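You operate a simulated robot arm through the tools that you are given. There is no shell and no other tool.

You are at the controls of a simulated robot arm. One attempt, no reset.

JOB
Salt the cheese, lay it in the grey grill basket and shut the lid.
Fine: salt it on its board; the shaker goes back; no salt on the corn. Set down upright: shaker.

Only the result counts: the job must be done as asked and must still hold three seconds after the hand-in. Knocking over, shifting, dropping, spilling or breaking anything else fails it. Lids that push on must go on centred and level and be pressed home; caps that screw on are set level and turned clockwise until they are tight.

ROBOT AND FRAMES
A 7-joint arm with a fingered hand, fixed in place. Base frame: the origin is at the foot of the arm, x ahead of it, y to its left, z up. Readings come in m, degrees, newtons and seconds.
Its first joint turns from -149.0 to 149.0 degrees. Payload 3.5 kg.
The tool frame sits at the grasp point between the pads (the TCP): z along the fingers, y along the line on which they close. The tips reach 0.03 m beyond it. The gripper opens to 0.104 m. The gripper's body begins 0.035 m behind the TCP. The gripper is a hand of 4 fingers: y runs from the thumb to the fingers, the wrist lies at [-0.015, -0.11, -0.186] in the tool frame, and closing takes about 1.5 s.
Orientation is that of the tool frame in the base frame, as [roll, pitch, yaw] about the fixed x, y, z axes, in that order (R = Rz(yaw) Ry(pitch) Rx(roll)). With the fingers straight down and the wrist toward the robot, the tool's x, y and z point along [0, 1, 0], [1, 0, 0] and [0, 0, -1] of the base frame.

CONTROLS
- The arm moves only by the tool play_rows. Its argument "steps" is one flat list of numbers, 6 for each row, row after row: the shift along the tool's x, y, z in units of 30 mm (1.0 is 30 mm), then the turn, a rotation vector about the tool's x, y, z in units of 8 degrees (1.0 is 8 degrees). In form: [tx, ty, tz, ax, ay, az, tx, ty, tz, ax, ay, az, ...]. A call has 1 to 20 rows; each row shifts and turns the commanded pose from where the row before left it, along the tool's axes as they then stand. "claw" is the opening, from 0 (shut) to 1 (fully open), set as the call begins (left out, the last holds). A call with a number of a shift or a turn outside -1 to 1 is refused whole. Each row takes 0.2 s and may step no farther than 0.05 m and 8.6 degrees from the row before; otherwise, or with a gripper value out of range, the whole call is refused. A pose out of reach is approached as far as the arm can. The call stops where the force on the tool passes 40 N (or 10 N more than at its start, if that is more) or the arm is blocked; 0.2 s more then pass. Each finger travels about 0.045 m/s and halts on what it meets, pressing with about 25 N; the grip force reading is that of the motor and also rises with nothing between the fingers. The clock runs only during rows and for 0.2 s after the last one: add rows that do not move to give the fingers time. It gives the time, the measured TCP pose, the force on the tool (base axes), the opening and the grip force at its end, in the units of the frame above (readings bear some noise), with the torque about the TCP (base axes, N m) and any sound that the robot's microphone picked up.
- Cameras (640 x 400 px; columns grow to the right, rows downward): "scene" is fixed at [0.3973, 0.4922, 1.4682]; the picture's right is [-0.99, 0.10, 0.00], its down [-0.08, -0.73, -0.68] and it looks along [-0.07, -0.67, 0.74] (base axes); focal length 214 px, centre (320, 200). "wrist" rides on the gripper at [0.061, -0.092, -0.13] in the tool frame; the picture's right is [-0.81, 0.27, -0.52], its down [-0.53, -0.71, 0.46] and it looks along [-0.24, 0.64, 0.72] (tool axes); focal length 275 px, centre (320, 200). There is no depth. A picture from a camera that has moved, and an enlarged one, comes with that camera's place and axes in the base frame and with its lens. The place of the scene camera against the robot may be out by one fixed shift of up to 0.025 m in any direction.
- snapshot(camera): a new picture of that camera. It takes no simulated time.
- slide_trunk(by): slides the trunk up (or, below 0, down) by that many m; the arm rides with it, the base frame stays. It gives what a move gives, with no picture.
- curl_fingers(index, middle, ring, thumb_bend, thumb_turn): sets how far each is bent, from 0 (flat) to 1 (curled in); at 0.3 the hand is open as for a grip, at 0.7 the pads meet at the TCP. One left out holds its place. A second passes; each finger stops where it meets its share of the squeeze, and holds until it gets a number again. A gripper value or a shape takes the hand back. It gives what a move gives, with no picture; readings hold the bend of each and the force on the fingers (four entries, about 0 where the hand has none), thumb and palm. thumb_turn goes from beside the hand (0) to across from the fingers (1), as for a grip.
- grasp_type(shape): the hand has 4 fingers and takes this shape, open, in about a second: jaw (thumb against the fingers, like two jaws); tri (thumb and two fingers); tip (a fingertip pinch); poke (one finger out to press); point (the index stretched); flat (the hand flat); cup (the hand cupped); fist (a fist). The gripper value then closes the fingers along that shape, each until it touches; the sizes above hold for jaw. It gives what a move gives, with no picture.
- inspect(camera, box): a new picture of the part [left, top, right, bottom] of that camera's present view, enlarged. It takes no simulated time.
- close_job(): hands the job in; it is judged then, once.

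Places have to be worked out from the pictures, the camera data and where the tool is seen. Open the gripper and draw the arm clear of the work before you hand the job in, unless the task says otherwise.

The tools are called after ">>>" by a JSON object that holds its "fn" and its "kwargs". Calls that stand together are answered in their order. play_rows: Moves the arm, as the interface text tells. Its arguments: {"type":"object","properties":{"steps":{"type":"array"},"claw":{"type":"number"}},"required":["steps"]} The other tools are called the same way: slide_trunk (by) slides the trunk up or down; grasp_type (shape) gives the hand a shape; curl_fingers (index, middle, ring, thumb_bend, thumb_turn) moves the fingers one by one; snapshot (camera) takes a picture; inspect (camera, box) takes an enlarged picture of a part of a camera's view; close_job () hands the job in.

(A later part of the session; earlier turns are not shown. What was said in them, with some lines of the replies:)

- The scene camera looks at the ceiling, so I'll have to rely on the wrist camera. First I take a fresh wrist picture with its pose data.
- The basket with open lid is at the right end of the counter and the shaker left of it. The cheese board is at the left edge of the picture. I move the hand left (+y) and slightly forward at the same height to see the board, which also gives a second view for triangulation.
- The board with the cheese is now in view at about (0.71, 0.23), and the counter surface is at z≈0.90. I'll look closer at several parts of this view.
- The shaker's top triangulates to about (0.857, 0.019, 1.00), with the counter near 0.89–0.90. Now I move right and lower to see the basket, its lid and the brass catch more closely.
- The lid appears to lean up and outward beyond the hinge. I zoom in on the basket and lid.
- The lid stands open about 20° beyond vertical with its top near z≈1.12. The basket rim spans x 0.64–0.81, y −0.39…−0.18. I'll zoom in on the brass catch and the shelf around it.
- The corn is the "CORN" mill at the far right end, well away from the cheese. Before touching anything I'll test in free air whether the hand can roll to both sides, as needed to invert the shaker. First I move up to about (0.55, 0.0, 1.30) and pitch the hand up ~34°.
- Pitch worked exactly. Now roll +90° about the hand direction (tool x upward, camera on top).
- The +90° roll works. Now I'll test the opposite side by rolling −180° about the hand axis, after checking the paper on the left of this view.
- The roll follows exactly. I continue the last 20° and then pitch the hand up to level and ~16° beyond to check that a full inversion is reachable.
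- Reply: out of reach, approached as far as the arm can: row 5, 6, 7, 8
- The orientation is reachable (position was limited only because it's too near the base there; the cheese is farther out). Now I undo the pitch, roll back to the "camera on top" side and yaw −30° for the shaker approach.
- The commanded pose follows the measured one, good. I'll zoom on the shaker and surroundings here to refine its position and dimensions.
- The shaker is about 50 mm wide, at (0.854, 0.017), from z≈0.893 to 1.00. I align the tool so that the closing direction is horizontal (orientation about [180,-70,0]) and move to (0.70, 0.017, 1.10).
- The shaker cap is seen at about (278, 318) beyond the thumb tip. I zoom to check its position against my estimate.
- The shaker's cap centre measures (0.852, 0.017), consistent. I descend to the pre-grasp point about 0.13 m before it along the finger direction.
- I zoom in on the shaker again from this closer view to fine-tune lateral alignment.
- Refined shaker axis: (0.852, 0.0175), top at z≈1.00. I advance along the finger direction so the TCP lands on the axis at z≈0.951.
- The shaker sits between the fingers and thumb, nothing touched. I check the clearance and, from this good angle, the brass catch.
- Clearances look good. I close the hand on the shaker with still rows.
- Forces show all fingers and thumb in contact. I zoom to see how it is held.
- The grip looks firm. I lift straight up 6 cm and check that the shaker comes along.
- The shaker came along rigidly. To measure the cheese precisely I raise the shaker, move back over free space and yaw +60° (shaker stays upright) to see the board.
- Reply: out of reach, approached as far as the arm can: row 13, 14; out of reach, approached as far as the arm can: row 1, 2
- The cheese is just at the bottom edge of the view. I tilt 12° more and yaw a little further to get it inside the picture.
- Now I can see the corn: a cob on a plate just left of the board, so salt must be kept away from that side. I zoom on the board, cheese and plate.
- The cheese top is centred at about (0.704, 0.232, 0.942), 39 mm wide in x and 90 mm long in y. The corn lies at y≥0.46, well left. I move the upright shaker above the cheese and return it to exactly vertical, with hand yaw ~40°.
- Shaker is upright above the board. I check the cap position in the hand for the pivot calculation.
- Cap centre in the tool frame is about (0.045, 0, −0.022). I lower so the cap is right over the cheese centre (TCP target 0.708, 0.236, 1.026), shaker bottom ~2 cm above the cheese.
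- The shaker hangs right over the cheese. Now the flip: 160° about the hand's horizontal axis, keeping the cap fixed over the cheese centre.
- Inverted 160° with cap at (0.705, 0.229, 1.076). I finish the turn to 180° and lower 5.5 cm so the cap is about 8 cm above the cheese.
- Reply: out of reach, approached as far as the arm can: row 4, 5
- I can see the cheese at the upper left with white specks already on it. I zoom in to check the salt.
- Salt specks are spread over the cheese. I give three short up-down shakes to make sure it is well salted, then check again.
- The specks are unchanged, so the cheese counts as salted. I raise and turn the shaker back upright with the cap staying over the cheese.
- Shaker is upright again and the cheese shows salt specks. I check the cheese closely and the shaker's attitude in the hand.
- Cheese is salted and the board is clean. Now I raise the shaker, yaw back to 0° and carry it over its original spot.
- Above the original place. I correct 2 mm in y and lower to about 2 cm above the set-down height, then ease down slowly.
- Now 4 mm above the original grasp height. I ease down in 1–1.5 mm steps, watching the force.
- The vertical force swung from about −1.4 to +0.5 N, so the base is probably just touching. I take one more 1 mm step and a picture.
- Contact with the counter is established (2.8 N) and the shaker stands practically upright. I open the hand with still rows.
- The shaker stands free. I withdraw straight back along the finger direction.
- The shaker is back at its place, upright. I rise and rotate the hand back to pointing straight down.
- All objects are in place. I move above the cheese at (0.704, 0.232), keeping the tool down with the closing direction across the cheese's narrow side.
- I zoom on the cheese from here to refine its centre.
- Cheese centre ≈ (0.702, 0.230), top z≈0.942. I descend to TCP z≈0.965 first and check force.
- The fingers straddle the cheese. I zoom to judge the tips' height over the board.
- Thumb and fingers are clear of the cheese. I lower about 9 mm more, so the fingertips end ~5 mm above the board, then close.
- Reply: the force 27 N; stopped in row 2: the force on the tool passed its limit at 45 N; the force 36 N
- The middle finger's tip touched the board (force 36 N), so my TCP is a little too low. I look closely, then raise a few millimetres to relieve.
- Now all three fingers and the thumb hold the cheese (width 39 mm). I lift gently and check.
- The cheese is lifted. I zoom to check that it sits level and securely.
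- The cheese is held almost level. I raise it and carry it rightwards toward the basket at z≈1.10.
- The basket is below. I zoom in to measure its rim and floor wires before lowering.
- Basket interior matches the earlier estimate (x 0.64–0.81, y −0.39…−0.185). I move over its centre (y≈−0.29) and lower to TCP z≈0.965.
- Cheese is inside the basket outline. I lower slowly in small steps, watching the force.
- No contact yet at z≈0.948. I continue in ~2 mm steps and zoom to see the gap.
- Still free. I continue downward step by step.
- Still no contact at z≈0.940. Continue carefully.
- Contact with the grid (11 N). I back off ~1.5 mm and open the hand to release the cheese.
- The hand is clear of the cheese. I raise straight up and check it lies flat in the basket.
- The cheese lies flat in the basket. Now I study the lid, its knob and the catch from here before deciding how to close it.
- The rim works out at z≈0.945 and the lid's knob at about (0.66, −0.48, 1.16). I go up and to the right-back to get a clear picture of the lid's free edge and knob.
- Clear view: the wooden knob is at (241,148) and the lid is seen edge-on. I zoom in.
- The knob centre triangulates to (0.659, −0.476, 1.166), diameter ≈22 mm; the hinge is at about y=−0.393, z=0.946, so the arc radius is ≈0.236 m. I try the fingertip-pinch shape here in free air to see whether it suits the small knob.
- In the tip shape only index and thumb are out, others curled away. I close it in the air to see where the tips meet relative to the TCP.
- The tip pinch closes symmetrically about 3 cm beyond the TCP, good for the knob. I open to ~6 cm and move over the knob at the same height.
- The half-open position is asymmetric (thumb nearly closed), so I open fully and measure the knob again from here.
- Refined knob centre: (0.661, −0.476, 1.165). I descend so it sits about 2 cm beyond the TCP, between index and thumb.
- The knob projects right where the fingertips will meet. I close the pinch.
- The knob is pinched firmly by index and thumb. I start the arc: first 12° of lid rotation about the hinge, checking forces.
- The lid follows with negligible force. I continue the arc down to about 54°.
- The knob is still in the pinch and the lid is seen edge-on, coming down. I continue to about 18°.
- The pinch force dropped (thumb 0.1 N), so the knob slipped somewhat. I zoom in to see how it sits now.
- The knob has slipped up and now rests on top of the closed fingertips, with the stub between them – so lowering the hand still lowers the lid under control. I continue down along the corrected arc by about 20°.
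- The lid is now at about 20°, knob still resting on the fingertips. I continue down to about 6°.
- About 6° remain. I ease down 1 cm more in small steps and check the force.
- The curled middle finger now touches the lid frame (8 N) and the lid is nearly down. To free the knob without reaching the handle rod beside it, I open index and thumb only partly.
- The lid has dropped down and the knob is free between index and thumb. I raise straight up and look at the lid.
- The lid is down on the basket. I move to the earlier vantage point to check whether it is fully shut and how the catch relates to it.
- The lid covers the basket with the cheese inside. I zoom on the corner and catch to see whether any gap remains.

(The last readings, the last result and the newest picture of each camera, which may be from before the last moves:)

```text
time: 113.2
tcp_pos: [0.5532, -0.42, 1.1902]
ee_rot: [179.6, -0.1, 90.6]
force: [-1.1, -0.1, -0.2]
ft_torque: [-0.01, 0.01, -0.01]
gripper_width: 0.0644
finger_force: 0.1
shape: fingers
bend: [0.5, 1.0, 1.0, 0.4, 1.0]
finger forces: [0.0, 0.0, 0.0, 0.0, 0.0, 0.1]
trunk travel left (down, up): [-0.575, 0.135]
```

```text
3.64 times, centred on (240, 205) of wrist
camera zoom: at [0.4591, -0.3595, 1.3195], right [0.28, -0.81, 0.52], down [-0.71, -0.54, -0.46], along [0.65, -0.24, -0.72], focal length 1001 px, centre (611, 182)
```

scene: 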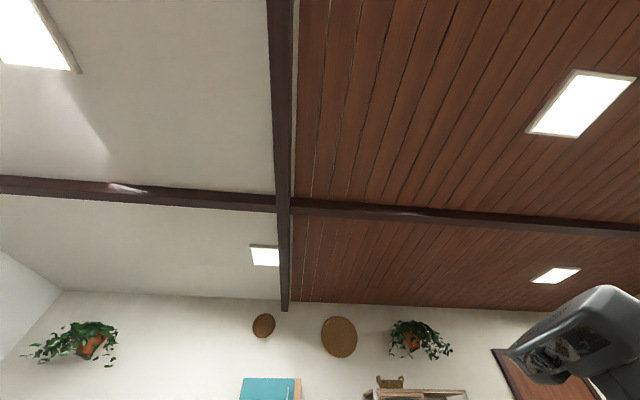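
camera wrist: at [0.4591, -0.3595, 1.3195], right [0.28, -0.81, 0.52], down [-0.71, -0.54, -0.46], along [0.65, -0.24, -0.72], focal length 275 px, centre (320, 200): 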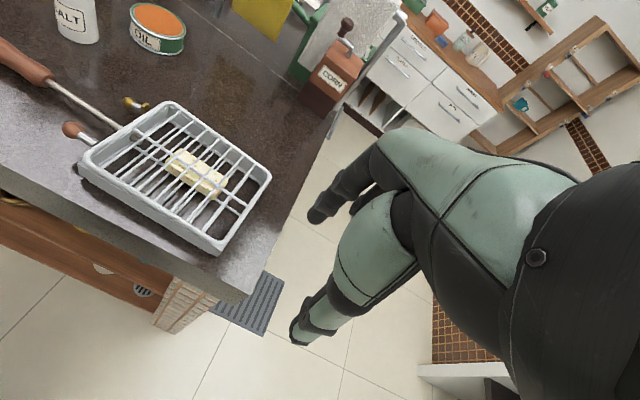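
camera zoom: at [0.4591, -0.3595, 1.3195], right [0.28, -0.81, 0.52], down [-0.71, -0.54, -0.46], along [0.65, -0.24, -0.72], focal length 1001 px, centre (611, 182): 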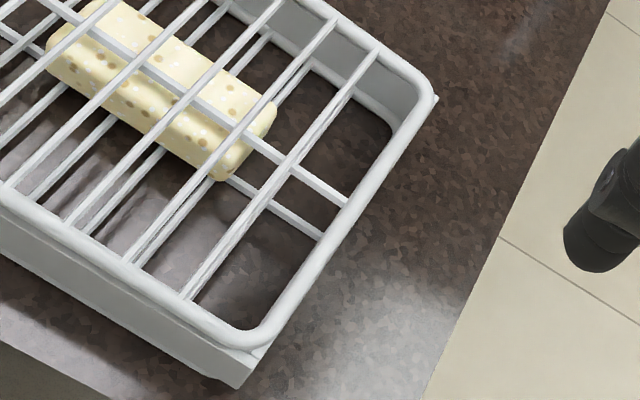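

The lid lies level on the rim (knob at z≈0.94). To make sure it is pressed home I'll push gently with closed fingertips on the free-side bar. First I move above that spot and close the pinch.

>>> {"fn": "grasp_type", "kwargs": {"shape": "tip"}}

>>> {"fn": "play_rows", "kwargs": {"steps": [0.92, 0.66, 0.56, 0, 0, 0, 0.92, 0.66, 0.56, 0, 0, 0, 0.92, 0.66, 0.56, 0, 0, 0, 0.92, 0.66, 0.56, 0, 0, 0, 0.92, 0.66, 0.56, 0, 0, 0, 0.92, 0.66, 0.56, 0, 0, 0, 0.92, 0.66, 0.56, 0, 0, 0, 0.92, 0.66, 0.56, 0, 0, 0], "claw": 0}}

>>> {"fn": "snapshot", "kwargs": {"camera": "wrist"}}

```text
time: 114.1
tcp_pos: [0.5527, -0.4188, 1.1899]
ee_rot: [179.6, -0.1, 90.6]
force: [-0.7, -0.5, -0.4]
ft_torque: [-0.04, 0.0, 0.02]
gripper_width: 0.1036
finger_force: 0.0
shape: tip
bend: [0.3, 0.98, 0.99, 0.3, 0.98]
finger forces: [0.0, 0.0, 0.0, 0.0, 0.0, 0.1]
trunk travel left (down, up): [-0.575, 0.135]
```

```text
time: 115.9
tcp_pos: [0.7107, -0.1933, 1.0589]
ee_rot: [179.7, -0.2, 90.5]
force: [-0.1, -0.1, -0.1]
ft_torque: [-0.05, -0.01, 0.03]
gripper_width: 0.0002
finger_force: 25.5
shape: tip
bend: [0.7, 1.0, 1.0, 0.46, 1.0]
finger forces: [0.1, 0.0, 0.0, 0.1, 0.0, 0.0]
trunk travel left (down, up): [-0.575, 0.135]
```

```text
taken
camera wrist: at [0.6168, -0.1326, 1.1872], right [0.28, -0.81, 0.52], down [-0.71, -0.54, -0.46], along [0.65, -0.24, -0.72], focal length 275 px, centre (320, 200)
```

wrist: 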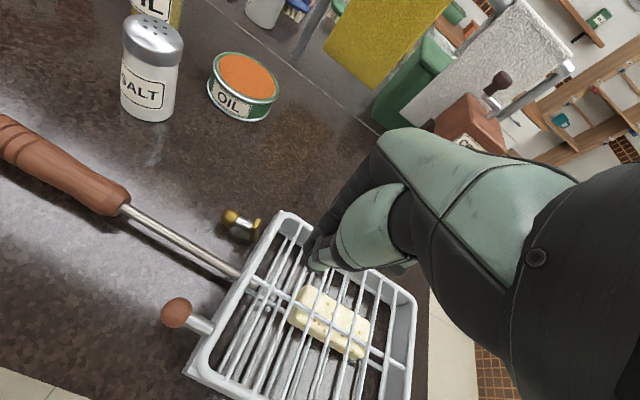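

I zoom to check where the fingertips point relative to the lid's bar.

>>> {"fn": "inspect", "kwargs": {"camera": "wrist", "box": [200, 170, 400, 330]}}

>>> {"fn": "inspect", "kwargs": {"camera": "wrist", "box": [210, 190, 310, 260]}}

```text
2.50 times, centred on (300, 250) of wrist
camera zoom: at [0.6168, -0.1326, 1.1872], right [0.28, -0.81, 0.52], down [-0.71, -0.54, -0.46], along [0.65, -0.24, -0.72], focal length 688 px, centre (370, 75)
```

zoom: 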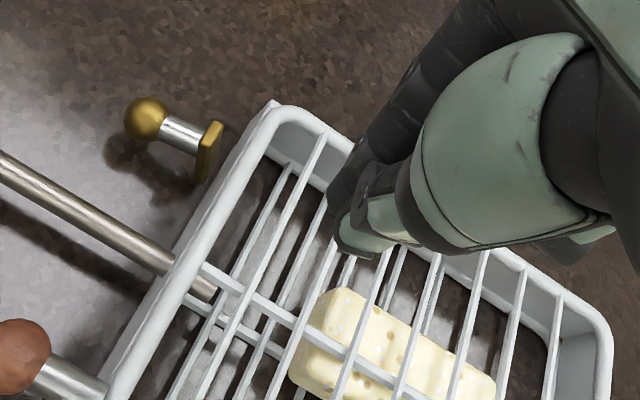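

```text
5.71 times, centred on (260, 225) of wrist
camera zoom: at [0.6168, -0.1326, 1.1872], right [0.28, -0.81, 0.52], down [-0.71, -0.54, -0.46], along [0.65, -0.24, -0.72], focal length 1573 px, centre (663, 57)
```

zoom: 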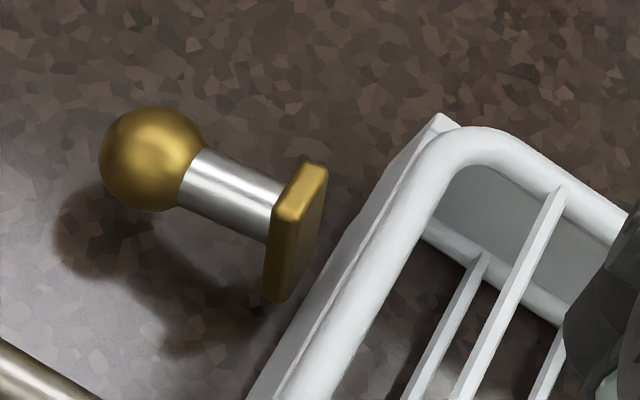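

The free-side bar now lies at about y=−0.17 and the lid's centre bar at x≈0.711. I shift over that junction and lower near it.

>>> {"fn": "play_rows", "kwargs": {"steps": [0.5, 0, 0, 0, 0, 0, 0, 0, 0.9, 0, 0, 0, 0, 0, 0.9, 0, 0, 0]}}

>>> {"fn": "inspect", "kwargs": {"camera": "wrist", "box": [200, 170, 400, 330]}}

```text
time: 116.7
tcp_pos: [0.7141, -0.1787, 1.0037]
ee_rot: [179.6, -0.2, 90.5]
force: [-0.6, -0.4, 0.0]
ft_torque: [0.0, 0.01, -0.04]
gripper_width: 0.0002
finger_force: 25.0
shape: tip
bend: [0.7, 1.0, 1.0, 0.46, 1.0]
finger forces: [0.0, 0.0, 0.0, 0.1, 0.0, 0.0]
trunk travel left (down, up): [-0.575, 0.135]
```

```text
2.50 times, centred on (300, 250) of wrist
camera zoom: at [0.6195, -0.1189, 1.1324], right [0.28, -0.81, 0.52], down [-0.71, -0.54, -0.46], along [0.65, -0.24, -0.72], focal length 688 px, centre (370, 75)
```

zoom: 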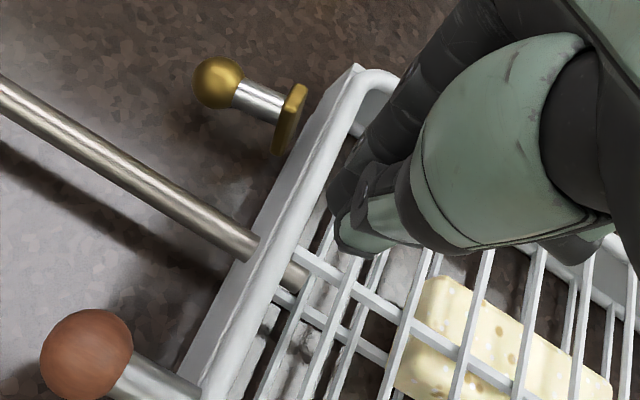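

I now lower in small steps to press lightly on the bar.

>>> {"fn": "play_rows", "kwargs": {"steps": [0, 0, 0.2, 0, 0, 0, 0, 0, 0.15, 0, 0, 0]}}

>>> {"fn": "play_rows", "kwargs": {"steps": [0, 0, 0.1, 0, 0, 0, 0, 0, 0.1, 0, 0, 0]}}

>>> {"fn": "inspect", "kwargs": {"camera": "wrist", "box": [200, 170, 400, 330]}}

```text
time: 117.3
tcp_pos: [0.7118, -0.1795, 0.9924]
ee_rot: [179.6, -0.2, 90.5]
force: [-0.5, 0.2, -0.3]
ft_torque: [0.01, 0.0, 0.0]
gripper_width: 0.0
finger_force: 25.2
shape: tip
bend: [0.7, 1.0, 1.0, 0.46, 1.0]
finger forces: [0.1, 0.0, 0.0, 0.1, 0.1, 0.1]
trunk travel left (down, up): [-0.575, 0.135]
```

```text
time: 117.9
tcp_pos: [0.7115, -0.1793, 0.9863]
ee_rot: [179.6, -0.2, 90.5]
force: [0.3, -0.1, -0.7]
ft_torque: [0.0, 0.01, -0.03]
gripper_width: 0.0
finger_force: 24.9
shape: tip
bend: [0.7, 1.0, 1.0, 0.46, 1.0]
finger forces: [0.1, 0.1, 0.0, 0.0, 0.0, 0.0]
trunk travel left (down, up): [-0.575, 0.135]
```

```text
2.50 times, centred on (300, 250) of wrist
camera zoom: at [0.6176, -0.1201, 1.1162], right [0.28, -0.81, 0.52], down [-0.71, -0.54, -0.46], along [0.65, -0.24, -0.72], focal length 688 px, centre (370, 75)
```

zoom: 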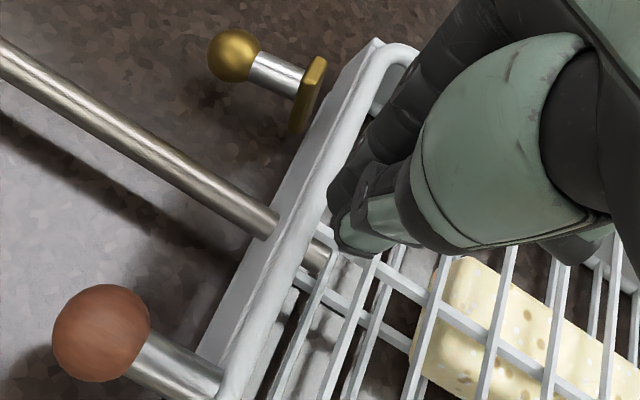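

Close to the bar now. I keep lowering in 2–3 mm steps until contact.

>>> {"fn": "play_rows", "kwargs": {"steps": [0, 0, 0.08, 0, 0, 0, 0, 0, 0.08, 0, 0, 0]}}

>>> {"fn": "play_rows", "kwargs": {"steps": [0, 0, 0.06, 0, 0, 0, 0, 0, 0.06, 0, 0, 0]}}

```text
time: 118.5
tcp_pos: [0.7109, -0.1793, 0.9824]
ee_rot: [179.6, 0.0, 90.6]
force: [0.2, 0.2, 0.8]
ft_torque: [0.02, 0.0, -0.02]
gripper_width: 0.0001
finger_force: 24.9
shape: tip
bend: [0.7, 1.0, 1.0, 0.46, 1.0]
finger forces: [0.0, 0.0, 0.0, 0.0, 0.0, 0.1]
trunk travel left (down, up): [-0.575, 0.135]
```

```text
time: 119.1
tcp_pos: [0.7115, -0.1796, 0.9785]
ee_rot: [179.5, -0.1, 90.6]
force: [0.2, -0.5, 0.4]
ft_torque: [-0.01, 0.01, 0.0]
gripper_width: 0.0001
finger_force: 24.8
shape: tip
bend: [0.7, 1.0, 1.0, 0.46, 1.0]
finger forces: [0.0, 0.1, 0.0, 0.1, 0.0, 0.0]
trunk travel left (down, up): [-0.575, 0.135]
```

No contact yet at z≈0.978. I continue.

>>> {"fn": "play_rows", "kwargs": {"steps": [0, 0, 0.08, 0, 0, 0]}}

>>> {"fn": "play_rows", "kwargs": {"steps": [0, 0, 0.08, 0, 0, 0]}}

>>> {"fn": "play_rows", "kwargs": {"steps": [0, 0, 0.08, 0, 0, 0]}}

```text
time: 119.5
tcp_pos: [0.7108, -0.1787, 0.9776]
ee_rot: [179.5, -0.1, 90.5]
force: [0.9, -0.8, 0.1]
ft_torque: [0.03, 0.0, 0.01]
gripper_width: 0.0001
finger_force: 25.3
shape: tip
bend: [0.7, 1.0, 1.0, 0.46, 1.0]
finger forces: [0.0, 0.1, 0.0, 0.0, 0.0, 0.1]
trunk travel left (down, up): [-0.575, 0.135]
```

```text
time: 119.9
tcp_pos: [0.7117, -0.1793, 0.9731]
ee_rot: [179.6, -0.1, 90.5]
force: [-1.0, 0.2, -1.0]
ft_torque: [-0.01, 0.01, -0.01]
gripper_width: 0.0002
finger_force: 25.2
shape: tip
bend: [0.7, 1.0, 1.0, 0.46, 1.0]
finger forces: [0.1, 0.1, 0.0, 0.0, 0.1, 0.1]
trunk travel left (down, up): [-0.575, 0.135]
```

```text
time: 120.3
tcp_pos: [0.7116, -0.1777, 0.9723]
ee_rot: [179.5, -0.1, 90.5]
force: [1.5, -0.7, 10.3]
ft_torque: [0.01, -0.13, 0.02]
gripper_width: 0.0
finger_force: 24.8
shape: tip
bend: [0.7, 1.0, 1.0, 0.46, 1.0]
finger forces: [0.1, 0.1, 0.1, 0.0, 0.0, 0.1]
trunk travel left (down, up): [-0.575, 0.135]
```

Contact: 10 N at z≈0.972, the lid is stiff, i.e. seated. I press ~2 mm more to be sure it's home.

>>> {"fn": "play_rows", "kwargs": {"steps": [0, 0, 0.06, 0, 0, 0, 0, 0, 0, 0, 0, 0]}}

>>> {"fn": "inspect", "kwargs": {"camera": "wrist", "box": [200, 170, 400, 330]}}

```text
time: 120.9
tcp_pos: [0.7123, -0.1789, 0.9707]
ee_rot: [179.4, -0.2, 90.5]
force: [5.7, 2.4, 29.8]
ft_torque: [0.19, -0.34, 0.02]
gripper_width: 0.0001
finger_force: 24.9
shape: tip
bend: [0.7, 1.0, 1.0, 0.46, 1.0]
finger forces: [47.8, 0.0, 0.0, 0.1, 0.0, 0.0]
trunk travel left (down, up): [-0.575, 0.135]
```

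```text
2.50 times, centred on (300, 250) of wrist
camera zoom: at [0.6168, -0.1188, 1.101], right [0.28, -0.81, 0.52], down [-0.7, -0.54, -0.46], along [0.65, -0.24, -0.72], focal length 688 px, centre (370, 75)
```

zoom: 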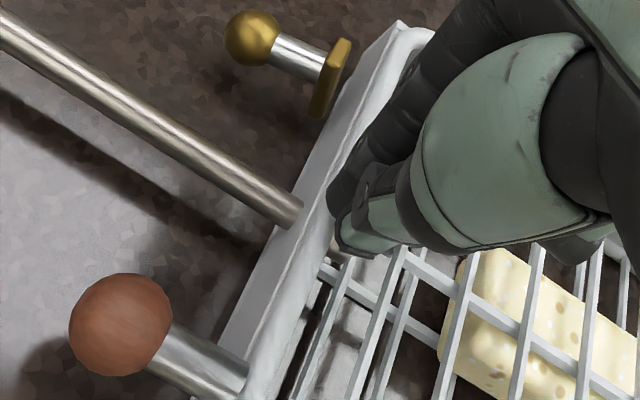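

Pressed with ~30 N and it doesn't yield: the lid is fully seated. I back off and raise, then look at the whole basket from the left side.

>>> {"fn": "play_rows", "kwargs": {"steps": [0, 0, -0.3, 0, 0, 0, 0, 0, -0.8, 0, 0, 0, 0, 0, -0.9, 0, 0, 0, 0, 0, -0.9, 0, 0, 0, 0, 0, -0.9, 0, 0, 0, 0, 0, -0.9, 0, 0, 0, 0, 0, -0.9, 0, 0, 0, 0, 0, -0.9, 0, 0, 0]}}

>>> {"fn": "play_rows", "kwargs": {"steps": [-0.6, -0.9, 0, 0, 0, 0, -0.6, -0.9, 0, 0, 0, 0, -0.6, -0.9, 0, 0, 0, 0, -0.6, -0.9, 0, 0, 0, 0], "claw": 1}}

>>> {"fn": "snapshot", "kwargs": {"camera": "wrist"}}

```text
time: 122.7
tcp_pos: [0.7095, -0.179, 1.1622]
ee_rot: [179.5, -0.1, 90.5]
force: [-0.4, 0.2, 0.6]
ft_torque: [0.01, -0.03, -0.02]
gripper_width: 0.0003
finger_force: 25.1
shape: tip
bend: [0.7, 1.0, 1.0, 0.46, 1.0]
finger forces: [0.0, 0.1, 0.0, 0.1, 0.0, 0.0]
trunk travel left (down, up): [-0.575, 0.135]
```

```text
time: 123.7
tcp_pos: [0.5988, -0.2519, 1.1631]
ee_rot: [179.7, -0.1, 90.5]
force: [-0.3, 0.4, 0.5]
ft_torque: [0.03, 0.03, -0.01]
gripper_width: 0.1036
finger_force: 0.0
shape: tip
bend: [0.3, 0.98, 0.99, 0.3, 0.98]
finger forces: [0.1, 0.0, 0.1, 0.0, 0.0, 0.1]
trunk travel left (down, up): [-0.575, 0.135]
```

```text
taken
camera wrist: at [0.5047, -0.1922, 1.2922], right [0.28, -0.81, 0.52], down [-0.71, -0.54, -0.46], along [0.65, -0.24, -0.72], focal length 275 px, centre (320, 200)
```

wrist: 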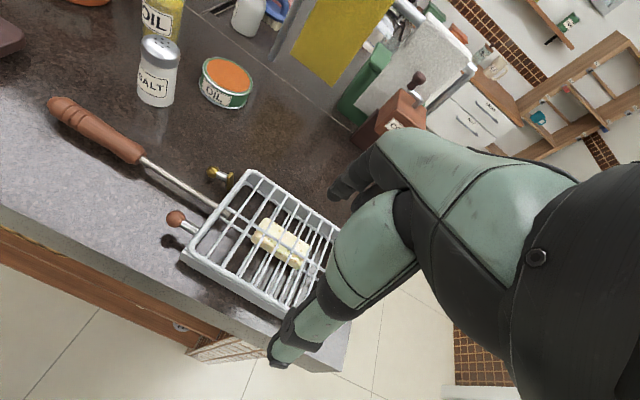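

The lid is shut with the cheese inside. To judge whether the brass catch plays a role, I'll look from the left side: move to about (0.80, 0.22, 1.16) and roll the hand so the camera looks back toward the basket.

>>> {"fn": "play_rows", "kwargs": {"steps": [0.98, 0.42, 0, 0, 0, 0, 0.98, 0.42, 0, 0, 0, 0, 0.98, 0.42, 0, 0, 0, 0, 0.98, 0.42, 0, 0, 0, 0, 0.98, 0.42, 0, 0, 0, 0, 0.98, 0.42, 0, 0, 0, 0, 0.98, 0.42, 0, 0, 0, 0, 0.98, 0.42, 0, 0, 0, 0, 0.98, 0.42, 0, 0, 0, 0, 0.98, 0.42, 0, 0, 0, 0, 0.98, 0.42, 0, 0, 0, 0, 0.98, 0.42, 0, 0, 0, 0, 0.98, 0.42, 0, 0, 0, 0, 0.98, 0.42, 0, 0, 0, 0, 0.98, 0.42, 0, 0, 0, 0, 0.98, 0.42, 0, 0, 0, 0]}}

>>> {"fn": "play_rows", "kwargs": {"steps": [0, 0, 0, -0.485, 0.485, 0.693, 0, 0, 0, -0.485, 0.485, 0.693, 0, 0, 0, -0.485, 0.485, 0.693, 0, 0, 0, -0.485, 0.485, 0.693, 0, 0, 0, -0.485, 0.485, 0.693, 0, 0, 0, -0.485, 0.485, 0.693, 0, 0, 0, -0.485, 0.485, 0.693, 0, 0, 0, -0.485, 0.485, 0.693, 0, 0, 0, -0.485, 0.485, 0.693, 0, 0, 0, -0.485, 0.485, 0.693, 0, 0, 0, -0.485, 0.485, 0.693, 0, 0, 0, -0.485, 0.485, 0.693, 0, 0, 0, -0.485, 0.485, 0.693, 0, 0, 0, -0.485, 0.485, 0.693]}}

>>> {"fn": "snapshot", "kwargs": {"camera": "wrist"}}

```text
time: 127.1
tcp_pos: [0.8012, 0.2196, 1.1644]
ee_rot: [179.6, 0.0, 90.3]
force: [1.2, -0.4, -0.6]
ft_torque: [-0.04, 0.05, 0.01]
gripper_width: 0.1034
finger_force: 0.0
shape: tip
bend: [0.3, 0.98, 0.99, 0.3, 0.98]
finger forces: [0.0, 0.0, 0.0, 0.0, 0.0, 0.0]
trunk travel left (down, up): [-0.575, 0.135]
```

```text
time: 130.1
tcp_pos: [0.8017, 0.2181, 1.1653]
ee_rot: [-179.4, -70.4, -0.2]
force: [0.6, -0.2, -0.3]
ft_torque: [0.0, -0.02, 0.01]
gripper_width: 0.1037
finger_force: 0.0
shape: tip
bend: [0.3, 0.98, 0.99, 0.3, 0.98]
finger forces: [0.0, 0.1, 0.0, 0.0, 0.0, 0.1]
trunk travel left (down, up): [-0.575, 0.135]
```

```text
taken
camera wrist: at [0.6968, 0.3082, 1.2671], right [-0.76, -0.28, -0.59], down [0.25, 0.72, -0.65], along [0.61, -0.64, -0.47], focal length 275 px, centre (320, 200)
```

wrist: 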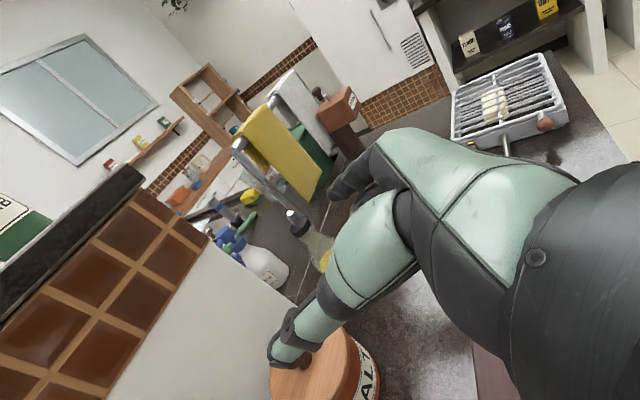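

Good side view of the basket. I zoom in on the closed lid and the catch.

>>> {"fn": "inspect", "kwargs": {"camera": "wrist", "box": [435, 40, 575, 165]}}

>>> {"fn": "inspect", "kwargs": {"camera": "wrist", "box": [445, 115, 525, 160]}}

```text
3.20 times, centred on (505, 102) of wrist
camera zoom: at [0.6968, 0.3082, 1.2671], right [-0.76, -0.28, -0.59], down [0.25, 0.72, -0.65], along [0.61, -0.64, -0.47], focal length 881 px, centre (-272, 512)
```

zoom: 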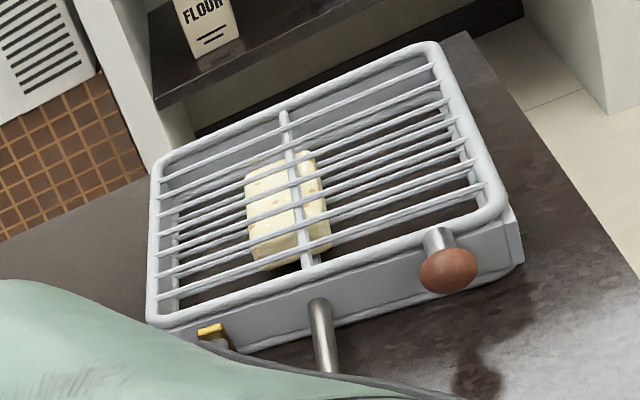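

```text
8.00 times, centred on (485, 138) of wrist
camera zoom: at [0.6968, 0.3082, 1.2671], right [-0.76, -0.28, -0.59], down [0.25, 0.72, -0.65], along [0.61, -0.64, -0.47], focal length 2202 px, centre (-1000, 700)
```

zoom: 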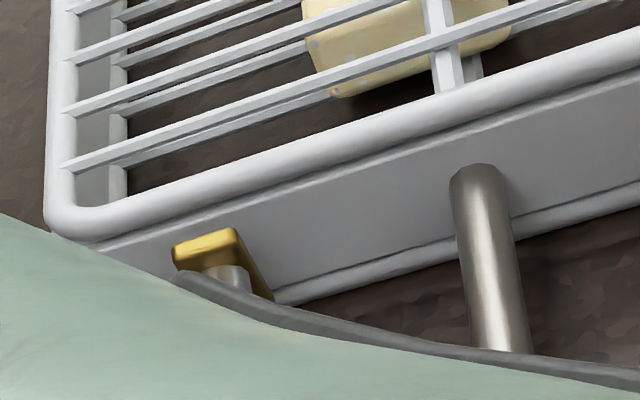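

The lid lies flush on the rim all along. I lower the viewpoint a little to see the catch unobstructed.

>>> {"fn": "play_rows", "kwargs": {"steps": [-0.9397, 0, 0.342, 0, 0, 0, -0.9397, 0, 0.342, 0, 0, 0, -0.3, 0, 0.11, 0, 0, 0]}}

>>> {"fn": "snapshot", "kwargs": {"camera": "wrist"}}

>>> {"fn": "inspect", "kwargs": {"camera": "wrist", "box": [430, 60, 570, 150]}}

```text
time: 130.9
tcp_pos: [0.7999, 0.2183, 1.0953]
ee_rot: [-179.9, -70.4, 0.4]
force: [0.5, 0.5, -0.2]
ft_torque: [-0.01, 0.01, 0.0]
gripper_width: 0.1036
finger_force: 0.0
shape: tip
bend: [0.3, 0.98, 0.99, 0.3, 0.98]
finger forces: [0.0, 0.0, 0.0, 0.0, 0.0, 0.0]
trunk travel left (down, up): [-0.575, 0.135]
```

```text
taken
camera wrist: at [0.6948, 0.3086, 1.1961], right [-0.76, -0.28, -0.59], down [0.24, 0.72, -0.65], along [0.61, -0.64, -0.47], focal length 275 px, centre (320, 200)
```

wrist: 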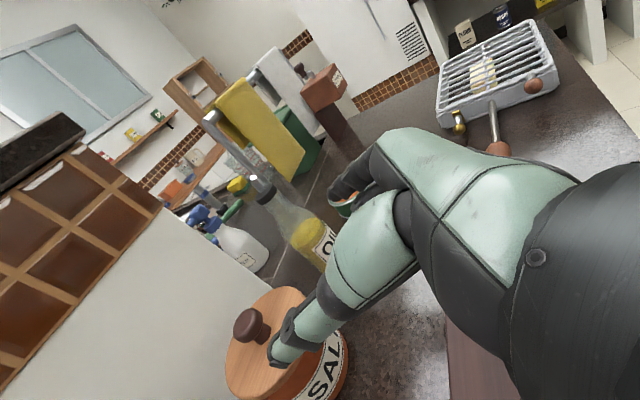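

```text
4.44 times, centred on (500, 105) of wrist
camera zoom: at [0.6948, 0.3086, 1.1961], right [-0.76, -0.28, -0.59], down [0.24, 0.72, -0.65], along [0.61, -0.64, -0.47], focal length 1224 px, centre (-480, 622)
```

zoom: 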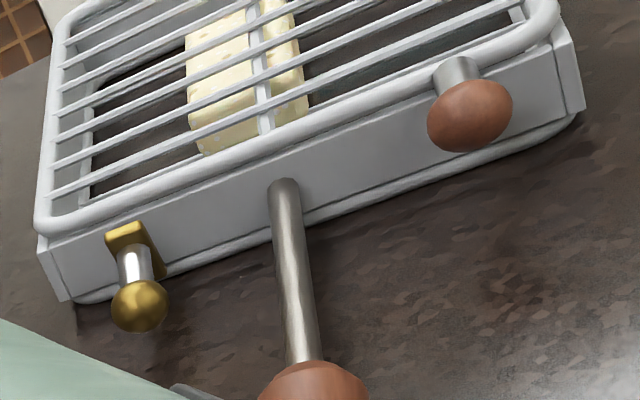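

I zoom further into the catch alone.

>>> {"fn": "inspect", "kwargs": {"camera": "wrist", "box": [435, 95, 483, 140]}}

>>> {"fn": "inspect", "kwargs": {"camera": "wrist", "box": [505, 60, 569, 110]}}

```text
8.89 times, centred on (459, 118) of wrist
camera zoom: at [0.6948, 0.3086, 1.1961], right [-0.76, -0.28, -0.59], down [0.24, 0.72, -0.65], along [0.61, -0.64, -0.47], focal length 2447 px, centre (-916, 933)
```

zoom: 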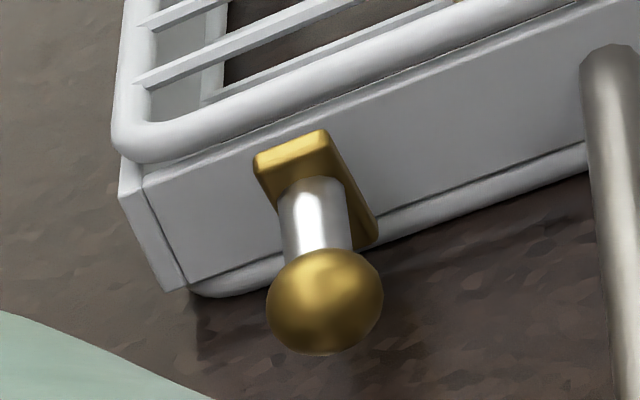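

```text
8.00 times, centred on (537, 85) of wrist
camera zoom: at [0.6948, 0.3086, 1.1961], right [-0.76, -0.28, -0.59], down [0.24, 0.72, -0.65], along [0.61, -0.64, -0.47], focal length 2202 px, centre (-1416, 1120)
```

zoom: 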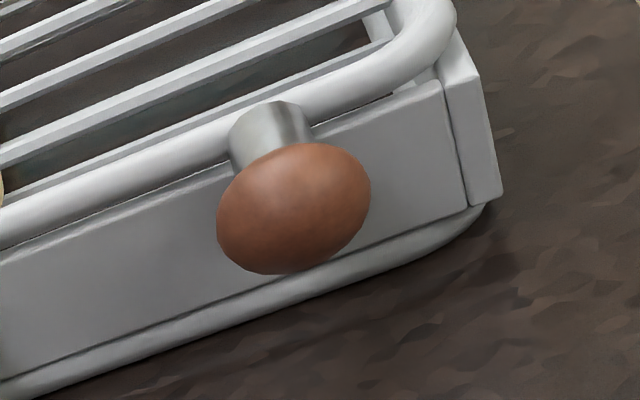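

The catch is just a small knob on the outer wall; the lid bar sits flush on the rim above it and nothing holds it open. Everything looks done; I raise the hand clear and turn it back down for a final overview.

>>> {"fn": "play_rows", "kwargs": {"steps": [0.9, 0, -0.33, 0, 0, 0, 0.9, 0, -0.33, 0, 0, 0, 0.9, 0, -0.33, 0, 0, 0, 0.9, 0, -0.33, 0, 0, 0, 0.9, 0, -0.33, 0, 0, 0, 0.9, 0, -0.33, 0, 0, 0, 0, 0, 0, 0.485, -0.485, -0.693, 0, 0, 0, 0.485, -0.485, -0.693, 0, 0, 0, 0.485, -0.485, -0.693, 0, 0, 0, 0.485, -0.485, -0.693, 0, 0, 0, 0.485, -0.485, -0.693, 0, 0, 0, 0.485, -0.485, -0.693, 0, 0, 0, 0.485, -0.485, -0.693, 0, 0, 0, 0.485, -0.485, -0.693, 0, 0, 0, 0.485, -0.485, -0.693, 0, 0, 0, 0.485, -0.485, -0.693, 0, 0, 0, 0.485, -0.485, -0.693, 0, 0, 0, 0.485, -0.485, -0.693, 0, 0, 0, 0.485, -0.485, -0.693, 0, 0, 0, 0.485, -0.485, -0.693], "claw": 1}}

>>> {"fn": "play_rows", "kwargs": {"steps": [-0.5, -1, -0.3, 0, 0, 0, -0.5, -1, -0.3, 0, 0, 0, -0.5, -1, -0.3, 0, 0, 0, -0.5, -1, -0.3, 0, 0, 0, -0.5, -1, -0.3, 0, 0, 0, -0.5, -1, -0.3, 0, 0, 0, -0.5, -1, -0.3, 0, 0, 0]}}

>>> {"fn": "snapshot", "kwargs": {"camera": "wrist"}}

```text
time: 135.1
tcp_pos: [0.7998, 0.2195, 1.2698]
ee_rot: [179.8, -0.1, 90.6]
force: [-0.1, 0.2, -0.6]
ft_torque: [0.03, 0.0, 0.01]
gripper_width: 0.1038
finger_force: 0.0
shape: tip
bend: [0.3, 0.98, 0.99, 0.3, 0.98]
finger forces: [0.1, 0.1, 0.1, 0.0, 0.0, 0.0]
trunk travel left (down, up): [-0.575, 0.135]
```

```text
time: 136.7
tcp_pos: [0.5887, 0.1075, 1.33]
ee_rot: [179.7, -0.1, 90.5]
force: [0.2, -0.6, 0.3]
ft_torque: [-0.02, 0.02, 0.02]
gripper_width: 0.1037
finger_force: 0.0
shape: tip
bend: [0.3, 0.98, 0.99, 0.3, 0.98]
finger forces: [0.0, 0.0, 0.0, 0.0, 0.0, 0.0]
trunk travel left (down, up): [-0.575, 0.135]
```

```text
taken
camera wrist: at [0.4959, 0.1681, 1.4593], right [0.28, -0.81, 0.52], down [-0.71, -0.54, -0.46], along [0.65, -0.24, -0.72], focal length 275 px, centre (320, 200)
```

wrist: 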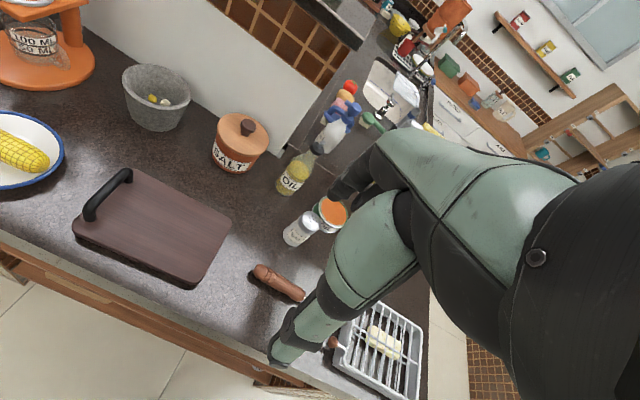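

Overview: the board is empty and in place, shaker upright beside the tin, and the lid shut over the cheese. I check the corn, shaker and basket close up a last time.

>>> {"fn": "inspect", "kwargs": {"camera": "wrist", "box": [0, 90, 120, 200]}}

>>> {"fn": "inspect", "kwargs": {"camera": "wrist", "box": [240, 170, 370, 260]}}

>>> {"fn": "inspect", "kwargs": {"camera": "wrist", "box": [310, 280, 450, 400]}}

```text
3.64 times, centred on (60, 145) of wrist
camera zoom: at [0.4959, 0.1681, 1.4593], right [0.28, -0.81, 0.52], down [-0.71, -0.54, -0.46], along [0.65, -0.24, -0.72], focal length 1001 px, centre (1266, 400)
```

zoom: 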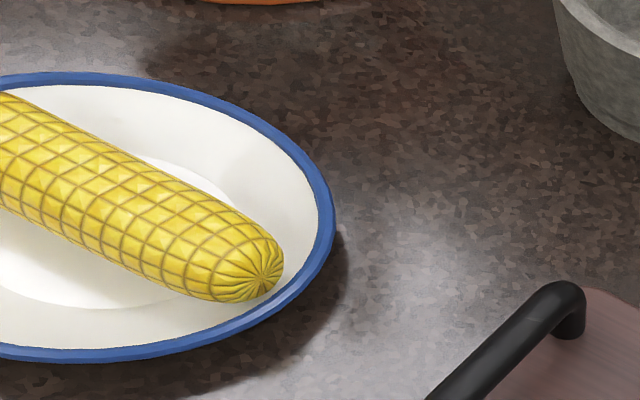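

```text
4.44 times, centred on (305, 215) of wrist
camera zoom: at [0.4959, 0.1681, 1.4593], right [0.28, -0.81, 0.52], down [-0.71, -0.54, -0.46], along [0.65, -0.24, -0.72], focal length 1224 px, centre (387, 133)
```

zoom: 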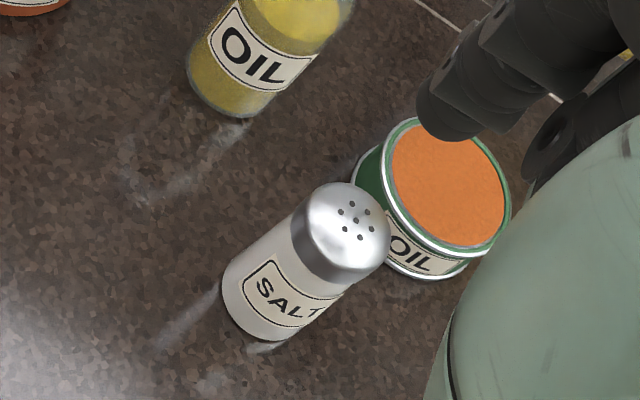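

```text
3.33 times, centred on (380, 340) of wrist
camera zoom: at [0.4959, 0.1681, 1.4593], right [0.28, -0.81, 0.52], down [-0.71, -0.54, -0.46], along [0.65, -0.24, -0.72], focal length 918 px, centre (120, -267)
```

zoom: 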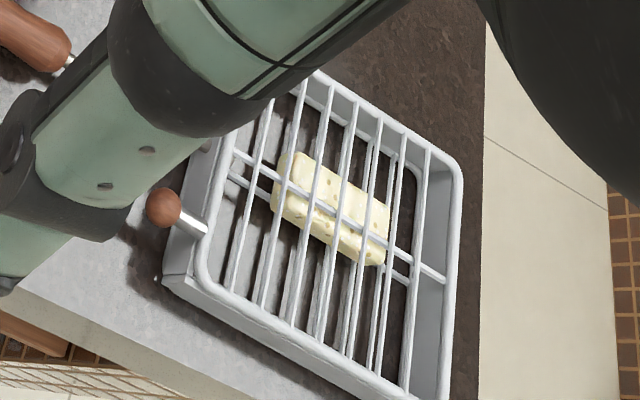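

The corn has no salt on it and the shaker stands upright at its place. The salted cheese lies in the basket under the closed lid, and the hand is open and clear. I hand the job in.

>>> {"fn": "close_job", "kwargs": {}}

```text
The job is handed in.
```

I handed the job in: the cheese is salted, lying flat in the grey grill basket, and the lid is shut. I haven't been told the result of the judging.

- **Salting:** I salted the cheese on its board. The specks are all on the cheese, and I saw none on the board or the corn.
- **Shaker:** It is back upright at its original spot, within about 1 cm.
- **Lid:** It sits flush on the rim all round and did not give when I pressed it with about 30 N. I did not touch the small brass catch on the basket's side.
- **Basket moved slightly:** Closing the lid slid the basket about 1 cm to the left, and I left it there.
- **Board:** My fingertips pressed on it for a moment while I picked up the cheese. Comparing pictures, the board had not moved.

The hand is open and clear of the work.
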